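You operate a simulated robot arm through the tools that you are given. There is no shell and no other tool. Be economical: measure what you need, move in short steps, check, and stop when the job is done.

Carry out the task below with a simulated robot arm. There is one attempt and no reset: what you move stays moved.

TASK
Volume to LO, dock off, both docked headset packs into the yellow tray.
Fine: the teal and the orange pack stand upright in the tray; leave the dial, the LINK button and the third pack alone.

It is judged by the outcome, as a careful person would: the job done as asked, and still so three seconds after it is handed in. It fails if anything else is knocked over, pushed out of place, dropped, spilled or broken.

THE ROBOT
A 7-joint arm with a two-finger parallel gripper, fixed in place. Base frame: the origin is at the foot of the arm, x ahead of it, y to its left, z up; the work surface is at about z = 860. Lengths are in mm, angles in degrees, forces in N, time in s.
With the tool pointing down near the work surface it reaches from about 300 to 700 mm from the base axis. Its first joint turns from -66.0 to 66.0 degrees. Payload 1.57 kg.
The tool frame sits at the grasp point between the pads (the TCP): z along the fingers, y along the line on which they close. The tips reach 30 mm beyond it. Largest opening 110 mm; finger width 24, thickness 12; the body of the gripper, 48 by 112 mm, starts 78 mm behind the TCP.
Orientation is that of the tool frame in the base frame, as [roll, pitch, yaw] about the fixed x, y, z axes, in that order (R = Rz(yaw) Ry(pitch) Rx(roll)). With the fingers straight down and closing along the base's y, the tool's x points along the base's -x, its y along +y and its z along -z.

THE INTERFACE
- The arm moves only by the tool send_rows. Its argument "steps" is one flat list of numbers, 7 for each row, row after row: the gripper command, from -1 (fully open) to 1 (shut), values between in proportion, then the shift along the base's x, y, z in units of 20 mm (1.0 is 20 mm), then the turn, a rotation vector about the base's x, y, z in units of 5 degrees (1.0 is 5 degrees). In form: [gripper, x, y, z, wx, wy, wz, gripper, x, y, z, wx, wy, wz, ...]. A call has 1 to 20 rows; each row shifts and turns the commanded pose from where the row before left it. A call with a number of a shift or a turn outside -1 to 1 is refused whole. Rows are played at 5 a second. More than 50 mm and 8.6 degrees between two rows, or a gripper value outside its range, and nothing of the call is played. A pose out of reach is approached as far as the arm can. The call stops where the force on the tool passes 60 N (or 10 N more than at its start, if that is more) or the arm is blocked; 0.2 s more then pass. The fingers move at their own pace (about 108 mm/s each) and stop on an object; they squeeze with about 33 N. The grip force told is the motor's: it shows also when the fingers shut on nothing. Time passes only in rows, and 0.2 s behind the last, so rows that do not move let the fingers close. It gives the time, the measured TCP pose, the force on the tool (base axes), the opening and the grip force at its end, in the units of the frame above (readings bear some noise).
- Cameras (640 x 400 px; columns grow to the right, rows downward): "scene" is fixed at [151.7, -375.1, 1422.6]; the picture's right is [0.90, -0.45, 0.00], its down [-0.18, -0.36, -0.92] and it looks along [0.41, 0.82, -0.40] (base axes); focal length 308 px, centre (320, 200). "wrist" rides on the gripper at [-36, 0, -80] in the tool frame; the picture's right is [0.00, -1.00, 0.00], its down [0.97, 0.00, -0.24] and it looks along [0.24, 0.00, 0.97] (tool axes); focal length 218 px, centre (320, 200).
- get_image(camera): a new picture of that camera. It takes no simulated time.
- point_at(camera, pixels): for up to 12 pixels [column, row] of the newest picture of that camera ("zoom" is the newest enlarged one), the place [x, y, z] in the base frame of the surface seen there, good to about 2 mm. It takes no simulated time.
- close_up(camera, box): a new picture of the part [left, top, right, bottom] of that camera's present view, enlarged. It takes no simulated time.
- close_job(): hands the job in; it is judged then, once.

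Keep the steps short. Do not move on a guess: measure, check each grasp and each placing, and mend mistakes. In all there are 80 turns and 38 pictures (those below and enlarged ones count). Leave the gripper open and the arm clear of the work at the hand-in unless told otherwise, and finish with a single line.

The tools are called after ">>>" as a command line: name --argument value ..., lists and objects as JSON in quotes. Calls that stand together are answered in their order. send_rows: Moves the arm, as the interface text tells. Its arguments: {"type":"object","properties":{"steps":{"type":"array","items":{"type":"number"}}},"required":["steps"]} The other tools are called the same way: get_image (camera) takes a picture; point_at (camera, pixels) gives the place of the surface under pixels of a picture; close_up (camera, box) takes an enlarged picture of a part of a camera's view; close_job () hands the job in.

At the start:

```text
clock: 0.0
position: [404.6, 133.9, 1253.3]
tcp_rot: [179.9, 0.0, 180.0]
ft_force: [1.6, -0.1, -0.9]
grip_width: 110.1
finger_force: 0.0
```

scene: 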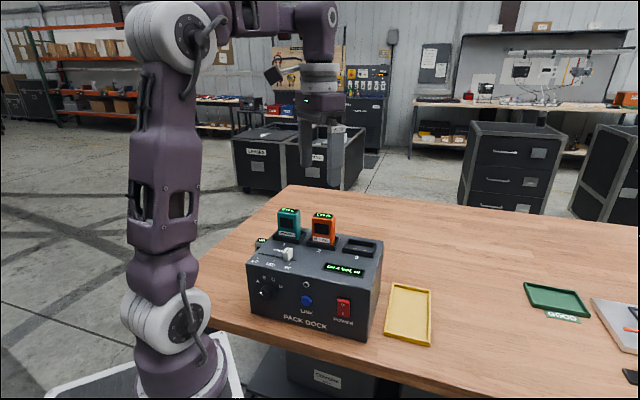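
wrist: 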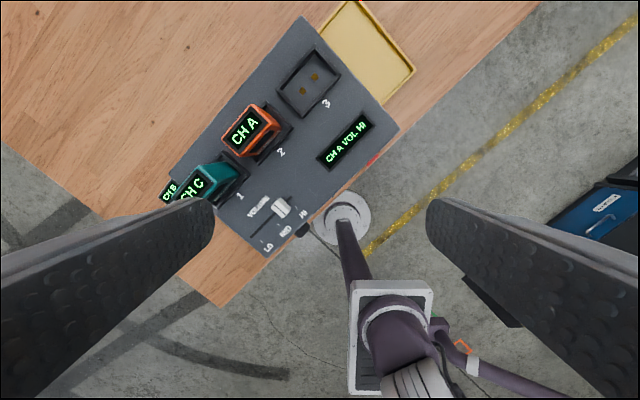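

I see the dock with a volume slider on top, a dial, LINK and a red POWER rocker on the front. Next: enlarge the dock in both views.

>>> close_up --camera "scene" --box '[230, 190, 440, 350]'

>>> close_up --camera "wrist" --box '[150, 0, 430, 270]'

```text
2.50 times, centred on (335, 270) of scene
```

zoom: 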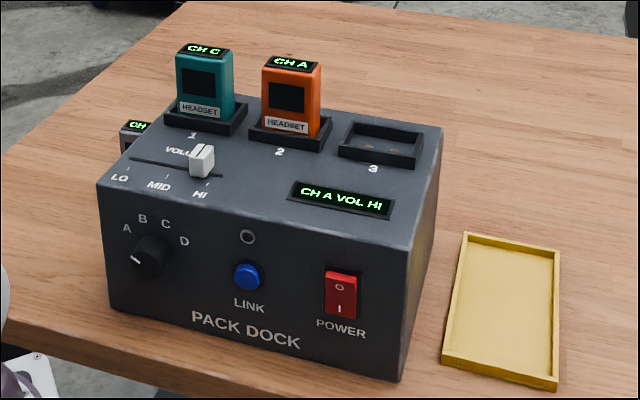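

```text
1.48 times, centred on (290, 135) of wrist
```

zoom: 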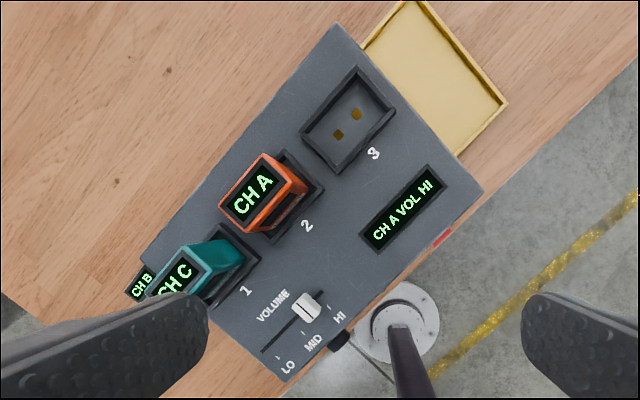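

Measuring in the wrist enlargement: slider knob (306,303), slot ends (263,350)/(322,291), pack tops, slot 3, dock corners, tray corners.

>>> point_at --camera "zoom" --pixels '[[306, 300], [263, 351], [286, 357], [340, 317], [235, 219], [248, 203], [265, 160], [172, 290], [352, 120], [334, 30], [480, 190], [435, 95]]'

>>> close_up --camera "scene" --box '[240, 195, 400, 295]'

```text
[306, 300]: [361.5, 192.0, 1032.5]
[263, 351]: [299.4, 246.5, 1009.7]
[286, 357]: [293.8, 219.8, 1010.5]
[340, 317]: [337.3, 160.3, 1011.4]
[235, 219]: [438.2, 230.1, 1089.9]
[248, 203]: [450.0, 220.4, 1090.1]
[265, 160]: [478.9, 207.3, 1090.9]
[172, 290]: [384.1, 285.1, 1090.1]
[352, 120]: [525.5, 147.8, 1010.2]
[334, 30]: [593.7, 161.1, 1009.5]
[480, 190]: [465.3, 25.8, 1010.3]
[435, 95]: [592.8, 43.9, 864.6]
```

```text
4.00 times, centred on (320, 245) of scene
```

zoom: 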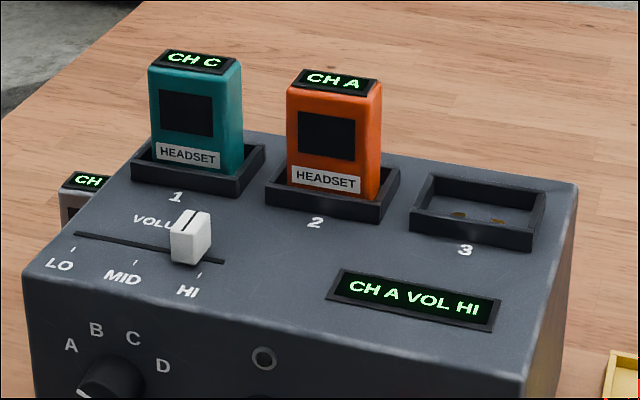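

Top is level at z≈1010. Measuring in the scene enlargement: slider knob, slot ends, ticks, pack tops, and dock edges.

>>> point_at --camera "zoom" --pixels '[[78, 233], [222, 262], [73, 248], [135, 262], [200, 273], [190, 222], [152, 66], [238, 75], [163, 52], [291, 86], [377, 95], [302, 70]]'

>>> point_at --camera "scene" --pixels '[[388, 285], [431, 291], [429, 345], [385, 336], [410, 310], [248, 263], [366, 293], [343, 303], [343, 316], [336, 300], [351, 303], [381, 245]]'

```text
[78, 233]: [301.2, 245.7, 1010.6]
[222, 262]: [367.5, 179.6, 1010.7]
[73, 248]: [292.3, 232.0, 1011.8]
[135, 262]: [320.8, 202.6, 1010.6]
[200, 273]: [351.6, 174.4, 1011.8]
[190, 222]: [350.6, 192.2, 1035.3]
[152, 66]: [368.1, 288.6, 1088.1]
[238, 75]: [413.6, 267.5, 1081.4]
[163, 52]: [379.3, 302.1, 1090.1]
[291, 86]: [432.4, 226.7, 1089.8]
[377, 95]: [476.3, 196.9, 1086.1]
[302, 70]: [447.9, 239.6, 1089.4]
```

```text
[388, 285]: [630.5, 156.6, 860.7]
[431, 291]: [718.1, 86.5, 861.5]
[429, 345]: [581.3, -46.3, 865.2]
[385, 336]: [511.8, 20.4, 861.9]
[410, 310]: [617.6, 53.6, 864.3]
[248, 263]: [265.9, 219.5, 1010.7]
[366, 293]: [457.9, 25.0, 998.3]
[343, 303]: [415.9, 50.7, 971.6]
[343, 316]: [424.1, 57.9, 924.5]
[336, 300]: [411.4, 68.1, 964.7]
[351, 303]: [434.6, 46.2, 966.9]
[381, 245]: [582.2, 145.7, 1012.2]
```

The dock's long axis runs along u=(0.707,-0.707) and its depth along v=(0.707,0.707). The slider is at about (360,187) and LO lies about 82 mm along -u. The rocker's top "O" end stands proud, so the dock is on. Next I turn the tool -45° and go above the slider, with the gripper part open.

>>> send_rows --steps '[0.2, -0.245, 0.293, -0.573, 0, 0, -1, 0.2, -0.245, 0.293, -0.573, 0, 0, -1, 0.2, -0.245, 0.293, -0.573, 0, 0, -1, 0.2, -0.245, 0.293, -0.573, 0, 0, -1, 0.2, -0.245, 0.293, -0.573, 0, 0, -1, 0.2, -0.245, 0.293, -0.573, 0, 0, -1, 0.2, -0.245, 0.293, -0.573, 0, 0, -1, 0.2, -0.245, 0.293, -0.573, 0, 0, -1, 0.2, -0.245, 0.293, -0.573, 0, 0, -1, 0.2, 0, 0, 0, 0, 0, 0]'

>>> get_image --camera "wrist"

```text
clock: 2.2
position: [360.0, 188.2, 1150.0]
tcp_rot: [-179.9, 0.0, 134.9]
ft_force: [-0.8, 0.2, -0.7]
grip_width: 44.3
finger_force: 0.0
```

```text
32 pictures are left
```

wrist: 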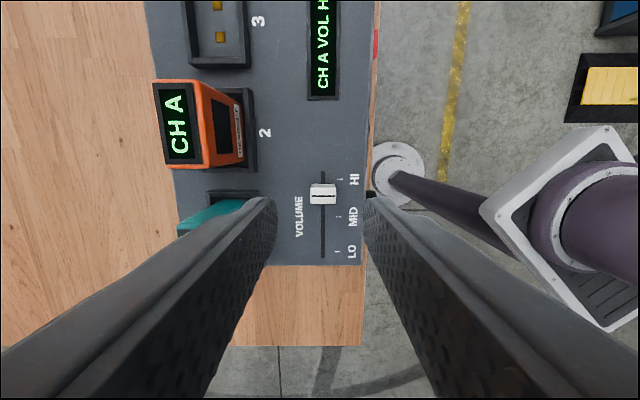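

Knob at about (322,193). I'm measuring its edges and the ticks.

>>> point_at --camera "wrist" --pixels '[[322, 189], [312, 189], [333, 189], [322, 200], [322, 176], [322, 252], [340, 180], [338, 216], [337, 251], [322, 185]]'

```text
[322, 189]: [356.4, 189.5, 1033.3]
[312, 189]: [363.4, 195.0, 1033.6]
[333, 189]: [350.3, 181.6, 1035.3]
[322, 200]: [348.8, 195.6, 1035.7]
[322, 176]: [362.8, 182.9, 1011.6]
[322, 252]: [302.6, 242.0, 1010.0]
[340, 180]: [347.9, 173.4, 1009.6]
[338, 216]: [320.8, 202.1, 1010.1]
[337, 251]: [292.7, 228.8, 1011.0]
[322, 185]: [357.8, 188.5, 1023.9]
```

Knob centre is about (354,192) with its top at z 1034; the LO tick is at u≈45. I go down around it to TCP z 1046 and close.

>>> send_rows --steps '[0.2, -0.32, 0.2, -0.5, 0, 0, 0, 0.2, 0, 0, -0.94, 0, 0, 0, 0.2, 0, 0, -0.94, 0, 0, 0, 0.2, 0, 0, -0.94, 0, 0, 0, 0.2, 0, 0, -0.94, 0, 0, 0, 0.2, 0, 0, -0.94, 0, 0, 0, 0.2, 0, 0, 0, 0, 0, 0, 1, 0, 0, 0, 0, 0, 0, 1, 0, 0, 0, 0, 0, 0]'

>>> get_image --camera "wrist"

```text
clock: 4.2
position: [354.2, 191.3, 1045.1]
tcp_rot: [-179.8, 0.0, 134.9]
ft_force: [-12.8, -11.5, -1.2]
grip_width: 22.8
finger_force: 34.6
```

```text
31 pictures are left
```

wrist: 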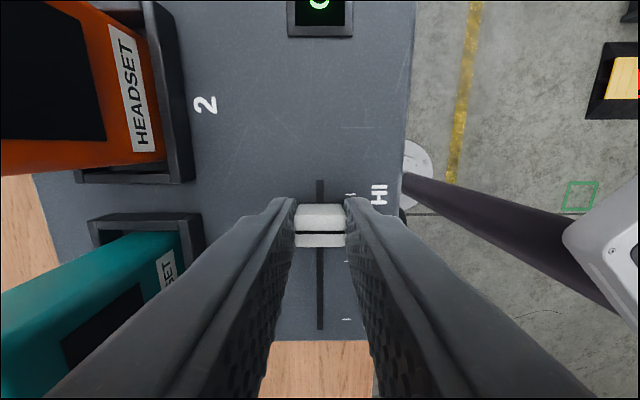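

Knob held (22.8 mm). A 17 N sideways force along -v shows a small centring offset, so I ease 1.5 mm along -v and then drag 62 mm along -u towards LO.

>>> send_rows --steps '[1, -0.05, -0.05, 0, 0, 0, 0, 1, -0.31, 0.31, 0, 0, 0, 0, 1, -0.31, 0.31, 0, 0, 0, 0, 1, -0.31, 0.31, 0, 0, 0, 0, 1, -0.31, 0.31, 0, 0, 0, 0, 1, -0.31, 0.31, 0, 0, 0, 0, 1, -0.31, 0.31, 0, 0, 0, 0, 1, -0.31, 0.31, 0, 0, 0, 0, 1, 0, 0, 0, 0, 0, 0]'

>>> get_image --camera "wrist"

>>> close_up --camera "scene" --box '[240, 195, 400, 295]'

```text
clock: 6.2
position: [309.4, 235.0, 1046.8]
tcp_rot: [179.9, -0.1, 135.0]
ft_force: [-3.5, -2.1, -25.8]
grip_width: 22.7
finger_force: 35.8
```

```text
30 pictures are left
```

wrist: 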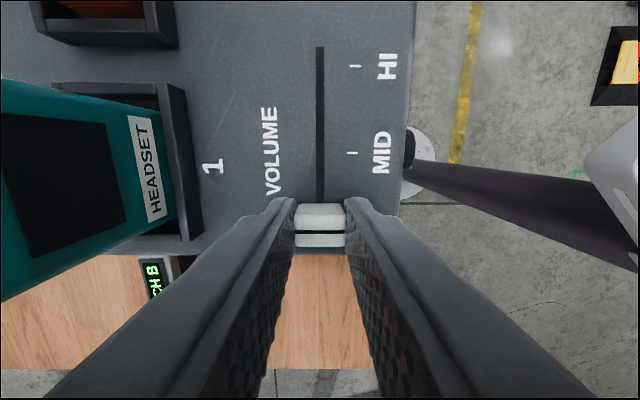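

```text
4.00 times, centred on (320, 245) of scene
```

zoom: 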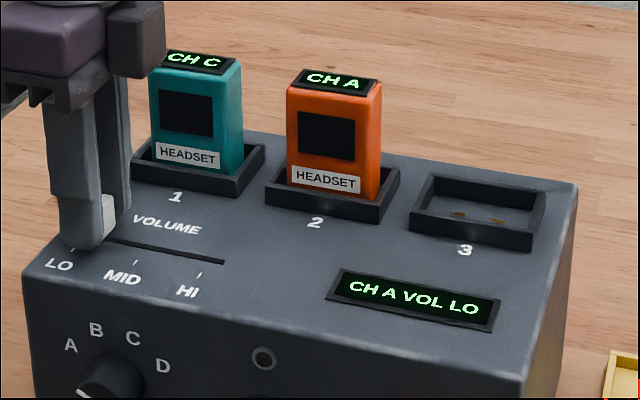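

Display reads "CH A VOL LO". Knob is at u≈52.6, and the tick at about 45. I nudge 4 mm more and watch the force.

>>> send_rows --steps '[1, -0.07, 0.07, 0, 0, 0, 0, 1, -0.07, 0.07, 0, 0, 0, 0, 1, 0, 0, 0, 0, 0, 0]'

```text
clock: 7.0
position: [306.0, 237.5, 1045.0]
tcp_rot: [-179.9, 0.0, 134.9]
ft_force: [-3.3, -4.9, -13.6]
grip_width: 22.8
finger_force: 35.5
```

No stop felt. I go 3 mm more to the tick, then open and rise.

>>> send_rows --steps '[1, -0.1, 0.1, 0, 0, 0, 0, 1, 0, 0, 0, 0, 0, 0]'

```text
clock: 7.6
position: [305.7, 240.4, 1046.2]
tcp_rot: [-180.0, 0.0, 134.9]
ft_force: [-1.0, -3.2, -14.9]
grip_width: 22.5
finger_force: 35.5
```

Knob at the LO tick. I release and rise, then check both views.

>>> send_rows --steps '[0.2, 0, 0, 0, 0, 0, 0, 0.2, 0, 0, 0, 0, 0, 0, 0.2, 0, 0, 0.5, 0, 0, 0, 0.2, 0, 0, 1, 0, 0, 0, 0.2, 0, 0, 1, 0, 0, 0, 0.2, 0, 0, 1, 0, 0, 0, 0.2, 0, 0, 1, 0, 0, 0, 0.2, 0, 0, 1, 0, 0, 0]'

>>> close_up --camera "scene" --box '[240, 235, 400, 335]'

```text
clock: 9.4
position: [304.4, 239.6, 1155.7]
tcp_rot: [180.0, 0.0, 134.9]
ft_force: [0.1, 0.1, -0.6]
grip_width: 44.2
finger_force: 0.1
```

```text
4.00 times, centred on (320, 285) of scene
```

zoom: 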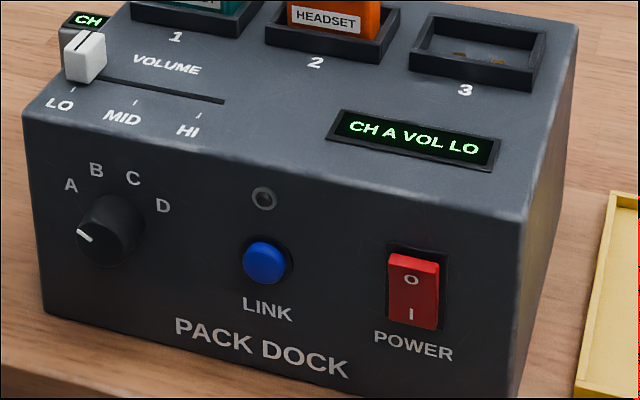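

Slider stayed at LO. Now measuring the rocker: top edge at (412,262), centre (411,295), bottom (412,325), and the face around it.

>>> point_at --camera "zoom" --pixels '[[412, 264], [393, 264], [433, 268], [411, 281], [411, 297], [411, 313], [411, 324], [360, 270], [470, 290], [266, 258], [425, 235], [412, 256]]'

```text
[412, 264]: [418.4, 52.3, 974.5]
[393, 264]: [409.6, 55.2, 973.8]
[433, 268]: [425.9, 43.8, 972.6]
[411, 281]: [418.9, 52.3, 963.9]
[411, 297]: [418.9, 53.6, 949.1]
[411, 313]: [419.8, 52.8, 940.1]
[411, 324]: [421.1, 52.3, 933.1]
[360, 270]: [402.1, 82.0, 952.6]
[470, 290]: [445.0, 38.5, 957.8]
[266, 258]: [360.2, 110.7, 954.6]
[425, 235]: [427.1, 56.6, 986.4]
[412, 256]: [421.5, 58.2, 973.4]
```

Rocker: u≈258.8, z 928–974, top end at v≈332.5, panel at v≈342. I'll press the upper half ("O") with the closed fingertips' side, tool vertical and tips at z≈959. First I go in front of it at v=300, high, then down.

>>> send_rows --steps '[1, 0.413, -0.957, 0, 0, 0, 0, 1, 0.413, -0.957, 0, 0, 0, 0, 1, 0.413, -0.957, 0, 0, 0, 0, 1, 0.413, -0.957, 0, 0, 0, 0, 1, 0.413, -0.957, 0, 0, 0, 0, 1, 0.413, -0.957, 0, 0, 0, 0, 1, 0.413, -0.957, 0, 0, 0, 0, 1, 0.413, -0.957, 0, 0, 0, 0, 1, 0.413, -0.957, 0, 0, 0, 0, 1, 0.413, -0.957, 0, 0, 0, 0, 1, 0.413, -0.957, 0, 0, 0, 0, 1, 0, 0, 0, 0, 0, 0]'

```text
clock: 12.0
position: [396.0, 28.8, 1156.0]
tcp_rot: [-180.0, 0.0, 135.0]
ft_force: [-0.5, 0.1, 1.1]
grip_width: 0.2
finger_force: 21.3
```

At the spot. Going down 167 mm.

>>> send_rows --steps '[1, 0, 0, -0.928, 0, 0, 0, 1, 0, 0, -0.928, 0, 0, 0, 1, 0, 0, -0.928, 0, 0, 0, 1, 0, 0, -0.928, 0, 0, 0, 1, 0, 0, -0.928, 0, 0, 0, 1, 0, 0, -0.928, 0, 0, 0, 1, 0, 0, -0.928, 0, 0, 0, 1, 0, 0, -0.928, 0, 0, 0, 1, 0, 0, -0.928, 0, 0, 0, 1, 0, 0, 0, 0, 0, 0]'

>>> close_up --camera "scene" --box '[240, 235, 400, 335]'

```text
clock: 14.2
position: [396.9, 28.2, 987.9]
tcp_rot: [179.9, -0.1, 135.1]
ft_force: [0.4, 0.4, 0.3]
grip_width: 0.0
finger_force: 21.9
```

```text
4.00 times, centred on (320, 285) of scene
```

zoom: 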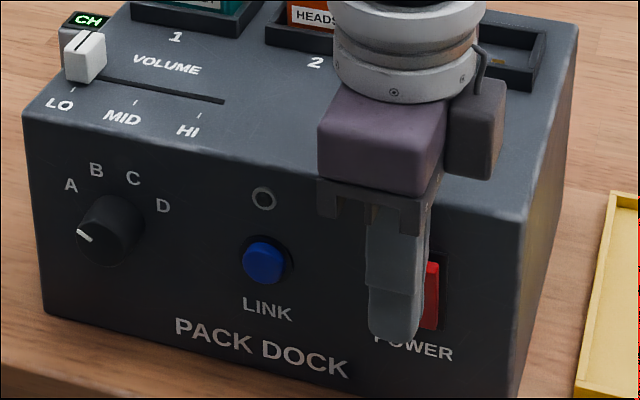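

In front of the rocker. Moving +v to v≈319, then 1.5 mm steps.

>>> send_rows --steps '[1, 0.318, 0.318, 0, 0, 0, 0, 1, 0.318, 0.318, 0, 0, 0, 0, 1, 0.053, 0.053, 0, 0, 0, 0, 1, 0.053, 0.053, 0, 0, 0, 0, 1, 0, 0, 0, 0, 0, 0]'

>>> close_up --camera "wrist" --box '[200, 0, 440, 150]'

```text
clock: 15.4
position: [410.3, 43.9, 989.1]
tcp_rot: [-180.0, 0.1, 135.0]
ft_force: [-5.6, -8.4, 5.8]
grip_width: 0.1
finger_force: 21.6
```

```text
2.67 times, centred on (320, 75) of wrist
```

zoom: 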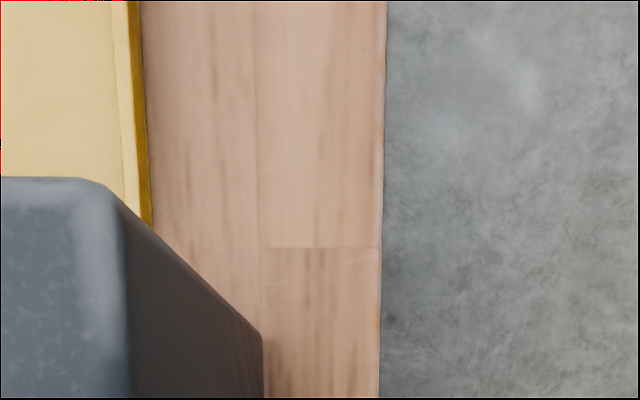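

Contact at about 10 N. Pressing 3 mm more.

>>> send_rows --steps '[1, 0.053, 0.053, 0, 0, 0, 0, 1, 0.053, 0.053, 0, 0, 0, 0, 1, 0, 0, 0, 0, 0, 0]'

>>> close_up --camera "scene" --box '[240, 235, 400, 335]'

```text
clock: 16.2
position: [410.3, 43.5, 988.7]
tcp_rot: [-179.6, -0.1, 134.8]
ft_force: [-22.4, -34.9, 18.8]
grip_width: 0.0
finger_force: 21.2
```

```text
4.00 times, centred on (320, 285) of scene
```

zoom: 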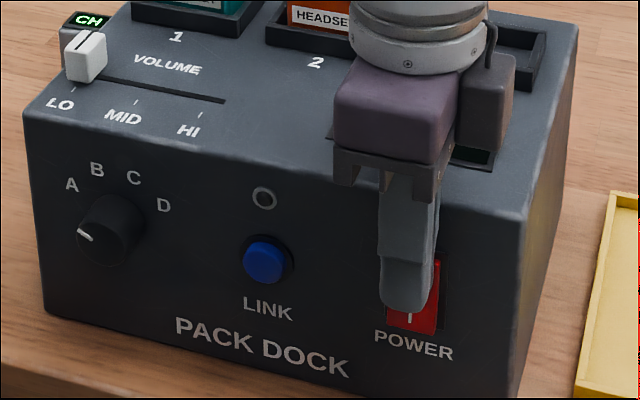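

The force rose to 41 N without motion, so it's either already flipped or stiff. I back off 25 mm and look.

>>> send_rows --steps '[1, -0.5, -0.5, 0, 0, 0, 0, 1, -0.5, -0.5, 0, 0, 0, 0, 1, 0, 0, 1, 0, 0, 0, 1, 0, 0, 1, 0, 0, 0, 1, 0, 0, 1, 0, 0, 0, 1, 0, 0, 1, 0, 0, 0, 1, -0.5, -0.5, 1, 0, 0, 0, 1, 0, 0, 0, 0, 0, 0]'

>>> close_up --camera "scene" --box '[240, 235, 400, 335]'

```text
clock: 18.0
position: [383.1, 16.6, 1088.2]
tcp_rot: [-180.0, 0.0, 135.0]
ft_force: [1.0, -0.8, 0.2]
grip_width: 0.0
finger_force: 20.8
```

```text
4.00 times, centred on (320, 285) of scene
```

zoom: 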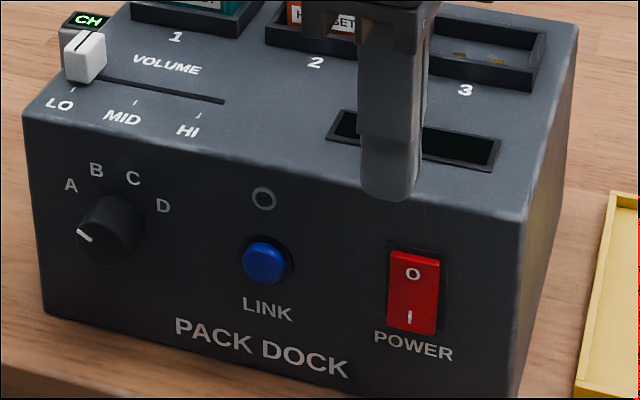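

Display is dark, the rocker is flipped to O, and the dock hasn't moved. Next: rise and go above the orange pack with the gripper half open (60 mm).

>>> send_rows --steps '[1, 0, 0, 1, 0, 0, 0, 1, 0, 0, 1, 0, 0, 0, 1, 0, 0, 1, 0, 0, 0, 1, 0, 0, 1, 0, 0, 0, -0.1, 0.372, 0.995, 0.4, 0, 0, 0, -0.1, 0.372, 0.995, 0.4, 0, 0, 0, -0.1, 0.372, 0.995, 0, 0, 0, 0, -0.1, 0.372, 0.995, 0, 0, 0, 0, -0.1, 0.372, 0.995, 0, 0, 0, 0, -0.1, 0.372, 0.995, 0, 0, 0, 0, -0.1, 0.372, 0.995, 0, 0, 0, 0, -0.1, 0.372, 0.995, 0, 0, 0, 0, -0.1, 0.372, 0.995, 0, 0, 0, 0, -0.1, 0.372, 0.995, 0, 0, 0, 0, -0.1, 0, 0, 0, 0, 0, 0]'

>>> get_image --camera "wrist"

```text
clock: 21.2
position: [457.3, 216.7, 1185.2]
tcp_rot: [179.9, 0.0, 135.0]
ft_force: [-0.1, -1.0, 0.8]
grip_width: 60.2
finger_force: 0.0
```

```text
23 pictures are left
```

wrist: 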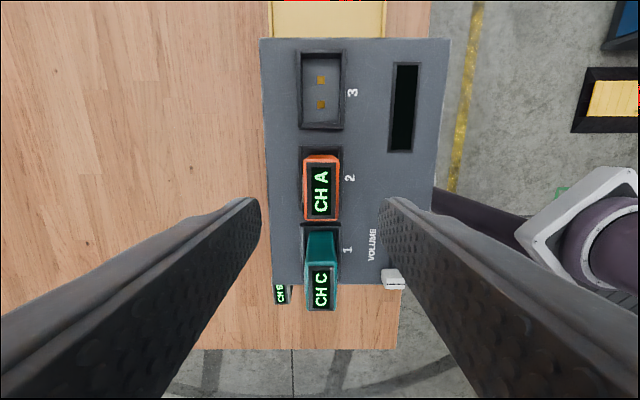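

Orange pack top around (321,190), teal around (321,288). Measuring top edges and the socket.

>>> point_at --camera "wrist" --pixels '[[321, 163], [321, 219], [305, 190], [338, 190], [321, 190], [321, 265], [321, 307], [308, 288], [335, 288], [322, 241], [310, 90], [321, 80]]'

>>> close_up --camera "wrist" --box '[260, 130, 380, 205]'

```text
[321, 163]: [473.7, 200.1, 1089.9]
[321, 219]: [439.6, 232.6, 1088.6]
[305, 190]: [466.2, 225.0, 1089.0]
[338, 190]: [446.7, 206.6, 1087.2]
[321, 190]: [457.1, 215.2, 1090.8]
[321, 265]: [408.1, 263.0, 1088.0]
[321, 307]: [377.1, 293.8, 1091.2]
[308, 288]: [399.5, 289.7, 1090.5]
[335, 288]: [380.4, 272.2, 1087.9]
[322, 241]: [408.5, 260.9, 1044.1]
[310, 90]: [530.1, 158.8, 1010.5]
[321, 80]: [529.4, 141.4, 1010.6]
```

```text
5.33 times, centred on (320, 168) of wrist
```

zoom: 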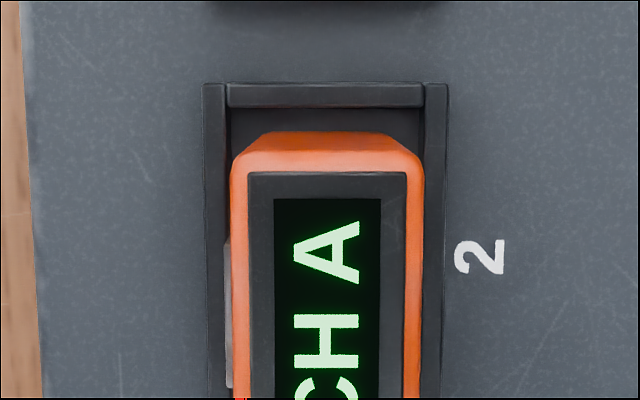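

Orange pack: centre u≈170, v≈475.3, 27 mm thick, top at z 1090; socket floor about 1010. I descend to TCP z 1060 and close.

>>> send_rows --steps '[-0.1, -0.035, -0.035, -0.893, 0, 0, 0, -0.1, 0, 0, -0.893, 0, 0, 0, -0.1, 0, 0, -0.893, 0, 0, 0, -0.1, 0, 0, -0.893, 0, 0, 0, -0.1, 0, 0, -0.893, 0, 0, 0, -0.1, 0, 0, -0.893, 0, 0, 0, -0.1, 0, 0, -0.893, 0, 0, 0, -0.1, 0, 0, 0, 0, 0, 0, 1, 0, 0, 0, 0, 0, 0, 1, 0, 0, 0, 0, 0, 0]'

```text
clock: 23.4
position: [455.5, 214.9, 1057.9]
tcp_rot: [180.0, 0.1, 135.0]
ft_force: [0.2, -0.2, -0.2]
grip_width: 29.6
finger_force: 33.2
```

Gripped at 29.6 mm with no side force. Lifting slowly 30 mm and watching the force.

>>> send_rows --steps '[1, 0, 0, 0.25, 0, 0, 0, 1, 0, 0, 0.25, 0, 0, 0, 1, 0, 0, 0.25, 0, 0, 0, 1, 0, 0, 0.25, 0, 0, 0, 1, 0, 0, 0.5, 0, 0, 0, 1, 0, 0, 0, 0, 0, 0]'

>>> close_up --camera "scene" --box '[240, 175, 400, 275]'

```text
clock: 24.8
position: [457.1, 214.0, 1088.6]
tcp_rot: [179.9, 0.1, 135.1]
ft_force: [0.9, -0.1, -1.4]
grip_width: 29.5
finger_force: 33.2
```

```text
4.00 times, centred on (320, 225) of scene
```

zoom: 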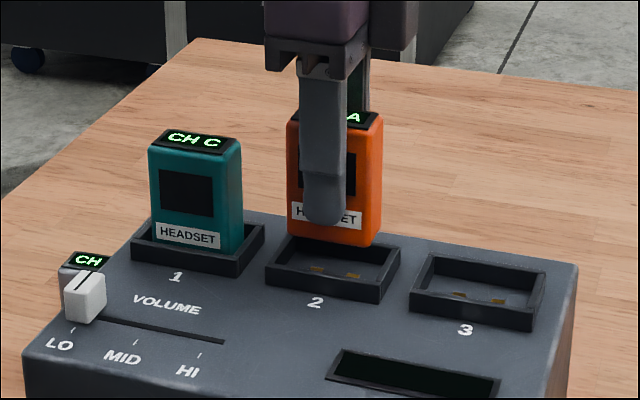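

The pack came free. Measuring its bottom edge near (340,237) and the tray's inner area.

>>> point_at --camera "zoom" --pixels '[[297, 228], [340, 237], [365, 240], [372, 238], [240, 250], [300, 215]]'

>>> close_up --camera "scene" --box '[370, 270, 450, 350]'

```text
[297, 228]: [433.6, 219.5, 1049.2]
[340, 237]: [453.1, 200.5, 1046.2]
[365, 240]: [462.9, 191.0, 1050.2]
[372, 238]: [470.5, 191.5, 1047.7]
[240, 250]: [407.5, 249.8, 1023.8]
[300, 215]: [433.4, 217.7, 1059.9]
```

```text
5.00 times, centred on (410, 310) of scene
```

zoom: 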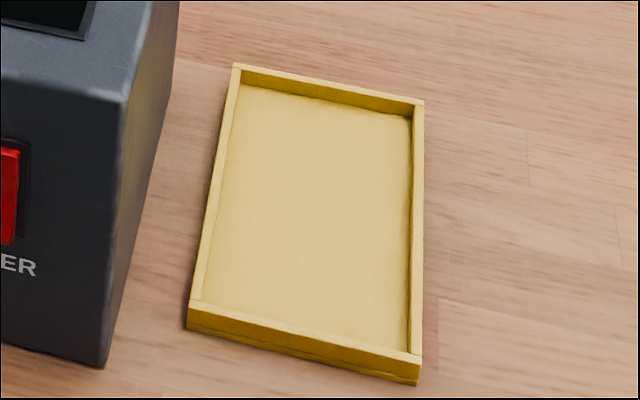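

Bottom edge is about 44 mm below the TCP. Measuring the tray's inner corners and rim.

>>> point_at --camera "zoom" --pixels '[[240, 88], [405, 120], [402, 345], [208, 300], [320, 210], [310, 84], [418, 230], [300, 330], [217, 180], [237, 66], [423, 103], [418, 357]]'

```text
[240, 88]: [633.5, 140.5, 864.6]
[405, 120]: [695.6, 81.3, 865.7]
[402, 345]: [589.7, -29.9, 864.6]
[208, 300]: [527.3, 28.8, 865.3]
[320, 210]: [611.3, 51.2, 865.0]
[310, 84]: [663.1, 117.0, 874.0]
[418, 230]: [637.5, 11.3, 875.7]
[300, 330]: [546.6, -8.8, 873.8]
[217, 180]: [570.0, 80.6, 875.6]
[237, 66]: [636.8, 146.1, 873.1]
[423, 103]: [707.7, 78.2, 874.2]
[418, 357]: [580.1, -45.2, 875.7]
```

Tray interior: u 351–436, v 395–548, floor z 865, rim z 875. Orange goes to u=393, v=508, i.e. (637,81). Lifting to 1120 and carrying it over.

>>> send_rows --steps '[1, 0, 0, 0.8, 0, 0, 0, 1, 0, 0, 0.8, 0, 0, 0, 1, 0.45, -0.33, 0, 0, 0, 0, 1, 0.9, -0.664, 0, 0, 0, 0, 1, 0.9, -0.664, 0, 0, 0, 0, 1, 0.9, -0.664, 0, 0, 0, 0, 1, 0.9, -0.664, 0, 0, 0, 0, 1, 0.9, -0.664, 0, 0, 0, 0, 1, 0.9, -0.664, 0, 0, 0, 0, 1, 0.9, -0.664, 0, 0, 0, 0, 1, 0.9, -0.664, 0, 0, 0, 0, 1, 0.9, -0.664, 0, 0, 0, 0, 1, 0.45, -0.33, 0, 0, 0, 0, 1, 0, 0, 0, 0, 0, 0]'

```text
clock: 27.8
position: [636.7, 82.7, 1119.9]
tcp_rot: [180.0, 0.0, 134.9]
ft_force: [-0.7, -0.1, -2.2]
grip_width: 29.8
finger_force: 32.8
```

Over the tray. Down 195 mm to TCP z≈925, then check.

>>> send_rows --steps '[1, 0, 0, -0.975, 0, 0, 0, 1, 0, 0, -0.975, 0, 0, 0, 1, 0, 0, -0.975, 0, 0, 0, 1, 0, 0, -0.975, 0, 0, 0, 1, 0, 0, -0.975, 0, 0, 0, 1, 0, 0, -0.975, 0, 0, 0, 1, 0, 0, -0.975, 0, 0, 0, 1, 0, 0, -0.975, 0, 0, 0, 1, 0, 0, -0.975, 0, 0, 0, 1, 0, 0, -0.975, 0, 0, 0, 1, 0, 0, 0, 0, 0, 0]'

>>> close_up --camera "scene" --box '[340, 230, 480, 350]'

```text
clock: 30.2
position: [635.8, 82.8, 926.0]
tcp_rot: [180.0, -0.1, 135.0]
ft_force: [0.7, -0.4, -1.4]
grip_width: 29.8
finger_force: 32.9
```

```text
3.33 times, centred on (410, 290) of scene
```

zoom: 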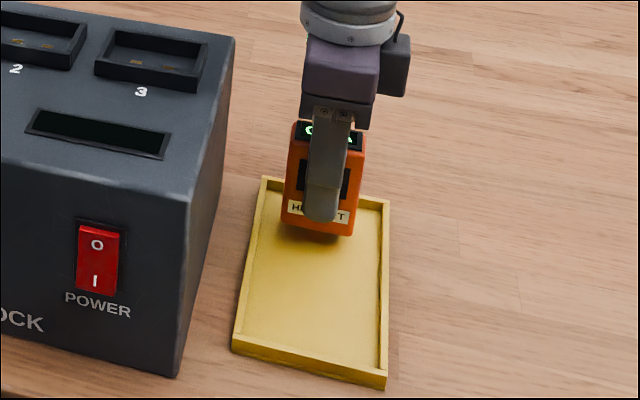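

Inside the tray walls. Lowering 12 mm, then 2 mm steps until contact.

>>> send_rows --steps '[1, 0, 0, -0.6, 0, 0, 0, 1, 0, 0, -0.1, 0, 0, 0, 1, 0, 0, 0, 0, 0, 0]'

```text
clock: 31.0
position: [636.2, 81.8, 912.4]
tcp_rot: [180.0, 0.0, 135.0]
ft_force: [-0.2, -0.1, -1.8]
grip_width: 29.8
finger_force: 33.3
```

No contact yet; two 1.5 mm steps.

>>> send_rows --steps '[1, 0, 0, -0.075, 0, 0, 0, 1, 0, 0, -0.075, 0, 0, 0, 1, 0, 0, 0, 0, 0, 0]'

>>> close_up --camera "scene" --box '[380, 250, 450, 310]'

```text
clock: 31.8
position: [637.3, 82.2, 910.2]
tcp_rot: [179.8, 0.1, 134.9]
ft_force: [-1.3, 1.6, 30.5]
grip_width: 29.6
finger_force: 32.7
```

```text
6.67 times, centred on (415, 280) of scene
```

zoom: 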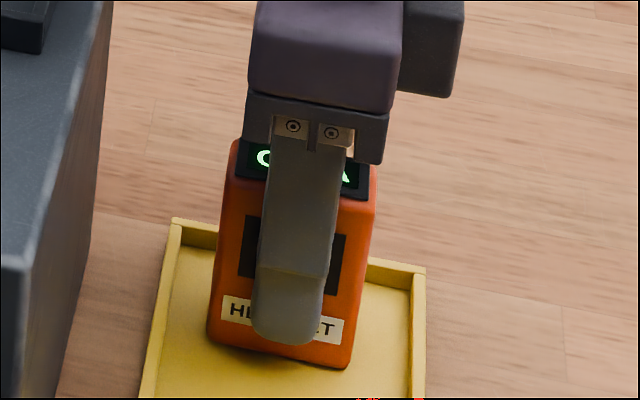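

Contact at 30 N, on the floor. I ease 1 mm up, open to 46 mm, and rise straight.

>>> send_rows --steps '[1, 0, 0, 0.05, 0, 0, 0, 1, 0, 0, 0, 0, 0, 0, 0.17, 0, 0, 0, 0, 0, 0, 0.17, 0, 0, 0, 0, 0, 0, 0.17, 0, 0, 0.5, 0, 0, 0, 0.17, 0, 0, 1, 0, 0, 0, 0.17, 0, 0, 1, 0, 0, 0, 0.17, 0, 0, 1, 0, 0, 0, 0.17, 0, 0, 1, 0, 0, 0, 0.17, 0, 0, 1, 0, 0, 0, 0.17, 0, 0, 1, 0, 0, 0, 0.17, 0, 0, 1, 0, 0, 0, 0.17, 0, 0, 1, 0, 0, 0, 0.17, 0, 0, 1, 0, 0, 0, 0.17, 0, 0, 1, 0, 0, 0, 0.17, 0, 0, 1, 0, 0, 0, 0.17, 0, 0, 1, 0, 0, 0, 0.17, 0, 0, 1, 0, 0, 0]'

>>> close_up --camera "scene" --box '[340, 230, 480, 350]'

```text
clock: 35.6
position: [628.7, 87.0, 1147.4]
tcp_rot: [-179.7, 0.2, 135.6]
ft_force: [-0.8, 0.2, -0.4]
grip_width: 45.8
finger_force: 0.0
out of reach, approached as far as the arm can: row 16, 17, 18
```

```text
3.33 times, centred on (410, 290) of scene
```

zoom: 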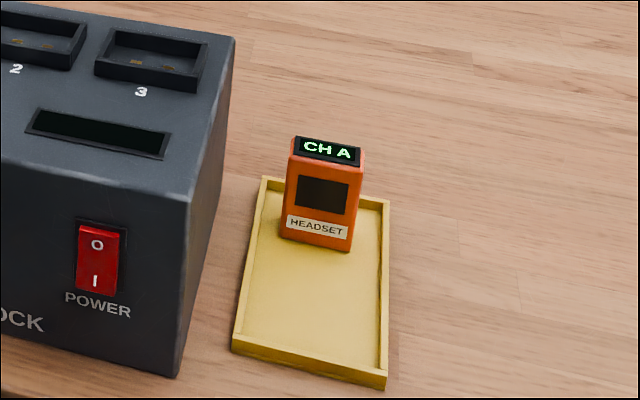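

Orange stands upright in the tray. Moving back above the teal pack (392.6, 278.3).

>>> send_rows --steps '[0, -0.871, 0.7, 0, 0, 0, 0, 0, -0.871, 0.7, 0, 0, 0, 0, 0, -0.871, 0.7, 0, 0, 0, 0, 0, -0.871, 0.7, 0, 0, 0, 0, 0, -0.871, 0.7, 0, 0, 0, 0, 0, -0.871, 0.7, 0, 0, 0, 0, 0, -0.871, 0.7, 0, 0, 0, 0, 0, -0.871, 0.7, 0, 0, 0, 0, 0, -0.871, 0.7, 0, 0, 0, 0, 0, -0.871, 0.7, 0, 0, 0, 0, 0, -0.871, 0.7, 0, 0, 0, 0, 0, -0.871, 0.7, 0, 0, 0, 0, 0, -0.871, 0.7, 0, 0, 0, 0, 0, -0.871, 0.7, 0, 0, 0, 0, 0, 0, 0, 0, 0, 0, 0]'

>>> get_image --camera "wrist"

```text
clock: 38.8
position: [384.2, 282.0, 1151.1]
tcp_rot: [-180.0, 0.0, 135.0]
ft_force: [0.6, 0.7, 0.7]
grip_width: 55.1
finger_force: 0.1
```

```text
16 pictures are left
```

wrist: 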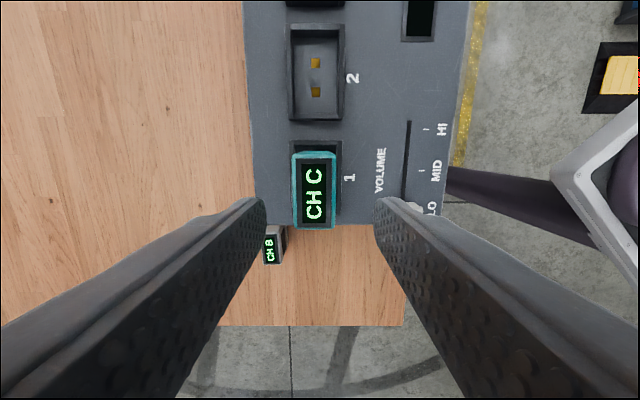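

Teal pack top spans (293–336, 155–228). Measuring it, the third pack and the slider knob.

>>> point_at --camera "wrist" --pixels '[[314, 163], [314, 225], [296, 192], [333, 192], [271, 250], [281, 235]]'

```text
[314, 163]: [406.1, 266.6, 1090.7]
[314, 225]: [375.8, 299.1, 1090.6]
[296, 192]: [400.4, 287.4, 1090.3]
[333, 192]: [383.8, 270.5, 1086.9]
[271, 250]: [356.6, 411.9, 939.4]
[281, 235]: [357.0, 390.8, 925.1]
```

Teal centre is about (391.4, 279.7), z top 1090. The third pack is low and well clear. Descending to TCP z 1058 and closing.

>>> send_rows --steps '[0, 0.36, -0.115, 0, 0, 0, 0, 0, 0, 0, -0.775, 0, 0, 0, 0, 0, 0, -0.775, 0, 0, 0, 0, 0, 0, -0.775, 0, 0, 0, 0, 0, 0, -0.775, 0, 0, 0, 0, 0, 0, -0.775, 0, 0, 0, 0, 0, 0, -0.775, 0, 0, 0, 0, 0, 0, 0, 0, 0, 0, 1, 0, 0, 0, 0, 0, 0, 1, 0, 0, 0, 0, 0, 0]'

```text
clock: 41.0
position: [392.9, 280.1, 1059.0]
tcp_rot: [180.0, -0.1, 135.1]
ft_force: [-0.2, 0.4, 0.1]
grip_width: 30.0
finger_force: 32.8
```

Gripped cleanly. Lifting slowly 30 mm.

>>> send_rows --steps '[1, 0, 0, 0.25, 0, 0, 0, 1, 0, 0, 0.25, 0, 0, 0, 1, 0, 0, 0.25, 0, 0, 0, 1, 0, 0, 0.25, 0, 0, 0, 1, 0, 0, 0.5, 0, 0, 0, 1, 0, 0, 0, 0, 0, 0]'

>>> close_up --camera "scene" --box '[240, 175, 400, 275]'

```text
clock: 42.4
position: [393.0, 278.1, 1088.7]
tcp_rot: [180.0, 0.0, 135.1]
ft_force: [0.2, 0.0, -0.8]
grip_width: 29.7
finger_force: 32.9
```

```text
4.00 times, centred on (320, 225) of scene
```

zoom: 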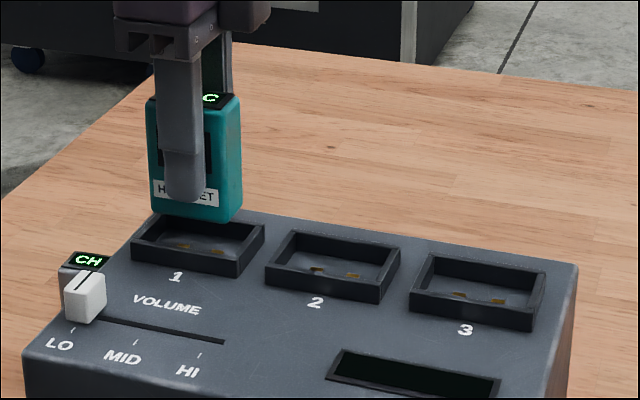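

Teal came free. Raising 25 mm and carrying it to (584, 28) over the near half of the tray.

>>> send_rows --steps '[1, 0, 0, 0.6, 0, 0, 0, 1, 0, 0, 0.65, 0, 0, 0, 1, 0.342, -0.448, 0, 0, 0, 0, 1, 0.684, -0.895, 0, 0, 0, 0, 1, 0.684, -0.895, 0, 0, 0, 0, 1, 0.684, -0.895, 0, 0, 0, 0, 1, 0.684, -0.895, 0, 0, 0, 0, 1, 0.684, -0.895, 0, 0, 0, 0, 1, 0.684, -0.895, 0, 0, 0, 0, 1, 0.684, -0.895, 0, 0, 0, 0, 1, 0.684, -0.895, 0, 0, 0, 0, 1, 0.684, -0.895, 0, 0, 0, 0, 1, 0.684, -0.895, 0, 0, 0, 0, 1, 0.684, -0.895, 0, 0, 0, 0, 1, 0.684, -0.895, 0, 0, 0, 0, 1, 0.684, -0.895, 0, 0, 0, 0, 1, 0.342, -0.448, 0, 0, 0, 0, 1, 0, 0, 0, 0, 0, 0]'

```text
clock: 46.2
position: [583.1, 28.4, 1115.1]
tcp_rot: [-180.0, 0.1, 135.0]
ft_force: [-0.2, 0.4, -2.1]
grip_width: 29.8
finger_force: 32.9
```

In position. Down 190 mm to z≈925, then check.

>>> send_rows --steps '[1, 0, 0, -0.95, 0, 0, 0, 1, 0, 0, -0.95, 0, 0, 0, 1, 0, 0, -0.95, 0, 0, 0, 1, 0, 0, -0.95, 0, 0, 0, 1, 0, 0, -0.95, 0, 0, 0, 1, 0, 0, -0.95, 0, 0, 0, 1, 0, 0, -0.95, 0, 0, 0, 1, 0, 0, -0.95, 0, 0, 0, 1, 0, 0, -0.95, 0, 0, 0, 1, 0, 0, -0.95, 0, 0, 0, 1, 0, 0, 0, 0, 0, 0]'

>>> close_up --camera "scene" --box '[340, 230, 480, 350]'

```text
clock: 48.6
position: [585.4, 28.6, 921.6]
tcp_rot: [-179.9, -0.1, 135.0]
ft_force: [0.2, -0.5, -2.4]
grip_width: 29.8
finger_force: 32.7
```

```text
3.33 times, centred on (410, 290) of scene
```

zoom: 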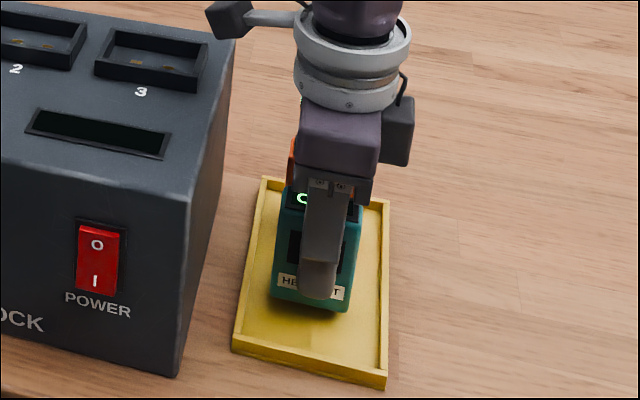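

Inside the tray, clear of orange. Lowering 9 mm, then small steps.

>>> send_rows --steps '[1, 0, 0, -0.45, 0, 0, 0, 1, 0, 0, -0.075, 0, 0, 0, 1, 0, 0, 0, 0, 0, 0]'

```text
clock: 49.4
position: [584.5, 28.2, 913.6]
tcp_rot: [179.9, 0.0, 135.0]
ft_force: [0.0, 0.1, -1.8]
grip_width: 29.6
finger_force: 33.0
```

No contact yet; 2 × 1.25 mm.

>>> send_rows --steps '[1, 0, 0, -0.0625, 0, 0, 0, 1, 0, 0, -0.0625, 0, 0, 0, 1, 0, 0, 0, 0, 0, 0]'

```text
clock: 50.2
position: [584.7, 28.5, 912.1]
tcp_rot: [179.9, 0.1, 135.0]
ft_force: [-5.6, 1.1, 29.8]
grip_width: 29.8
finger_force: 33.6
```

On the floor (30 N). I ease up 1 mm, open to 46 mm, and rise straight.

>>> send_rows --steps '[1, 0, 0, 0.05, 0, 0, 0, 1, 0, 0, 0, 0, 0, 0, 0.17, 0, 0, 0, 0, 0, 0, 0.17, 0, 0, 0, 0, 0, 0, 0.17, 0, 0, 0.5, 0, 0, 0, 0.17, 0, 0, 1, 0, 0, 0, 0.17, 0, 0, 1, 0, 0, 0, 0.17, 0, 0, 1, 0, 0, 0, 0.17, 0, 0, 1, 0, 0, 0, 0.17, 0, 0, 1, 0, 0, 0, 0.17, 0, 0, 1, 0, 0, 0, 0.17, 0, 0, 1, 0, 0, 0, -1, 0, 0, 1, 0, 0, 0, -1, 0, 0, 1, 0, 0, 0, -1, 0, 0, 1, 0, 0, 0, -1, 0, 0, 0, 0, 0, 0]'

>>> get_image --camera "scene"

>>> close_up --camera "scene" --box '[240, 210, 440, 350]'

```text
clock: 53.6
position: [584.6, 29.0, 1122.9]
tcp_rot: [180.0, 0.0, 135.0]
ft_force: [0.3, 0.4, 0.1]
grip_width: 110.0
finger_force: 0.0
```

```text
13 pictures are left
```

scene: 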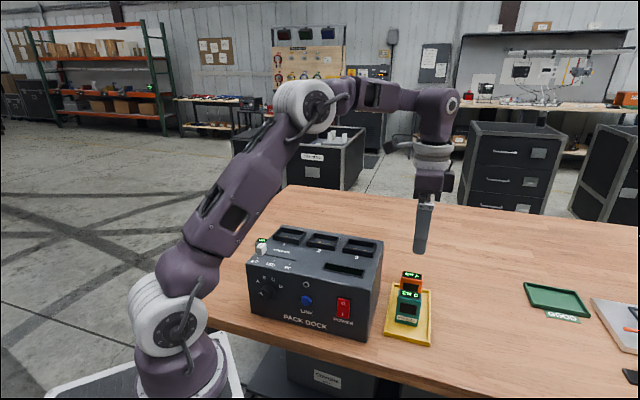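

```text
2.86 times, centred on (340, 280) of scene
```

zoom: 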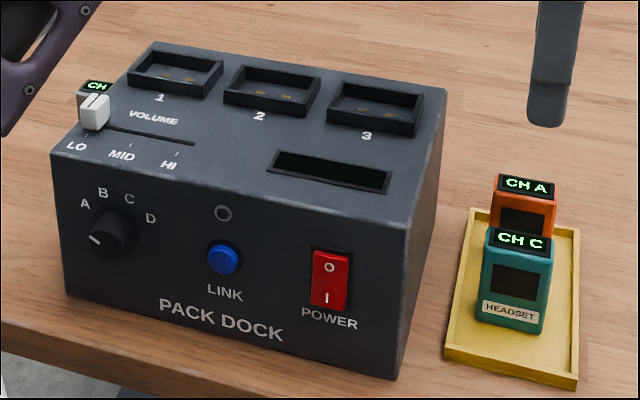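

Slider is at LO, rocker is off with a dark display, both packs are upright in the tray, and the dial, LINK and third pack are untouched. The gripper is open and well above everything. Handing in.

>>> close_job

```text
The job is handed in.
```

Volume is at LO, the dock is off, the teal and orange packs stand upright in the yellow tray, and the dial, LINK button and third pack were left alone.
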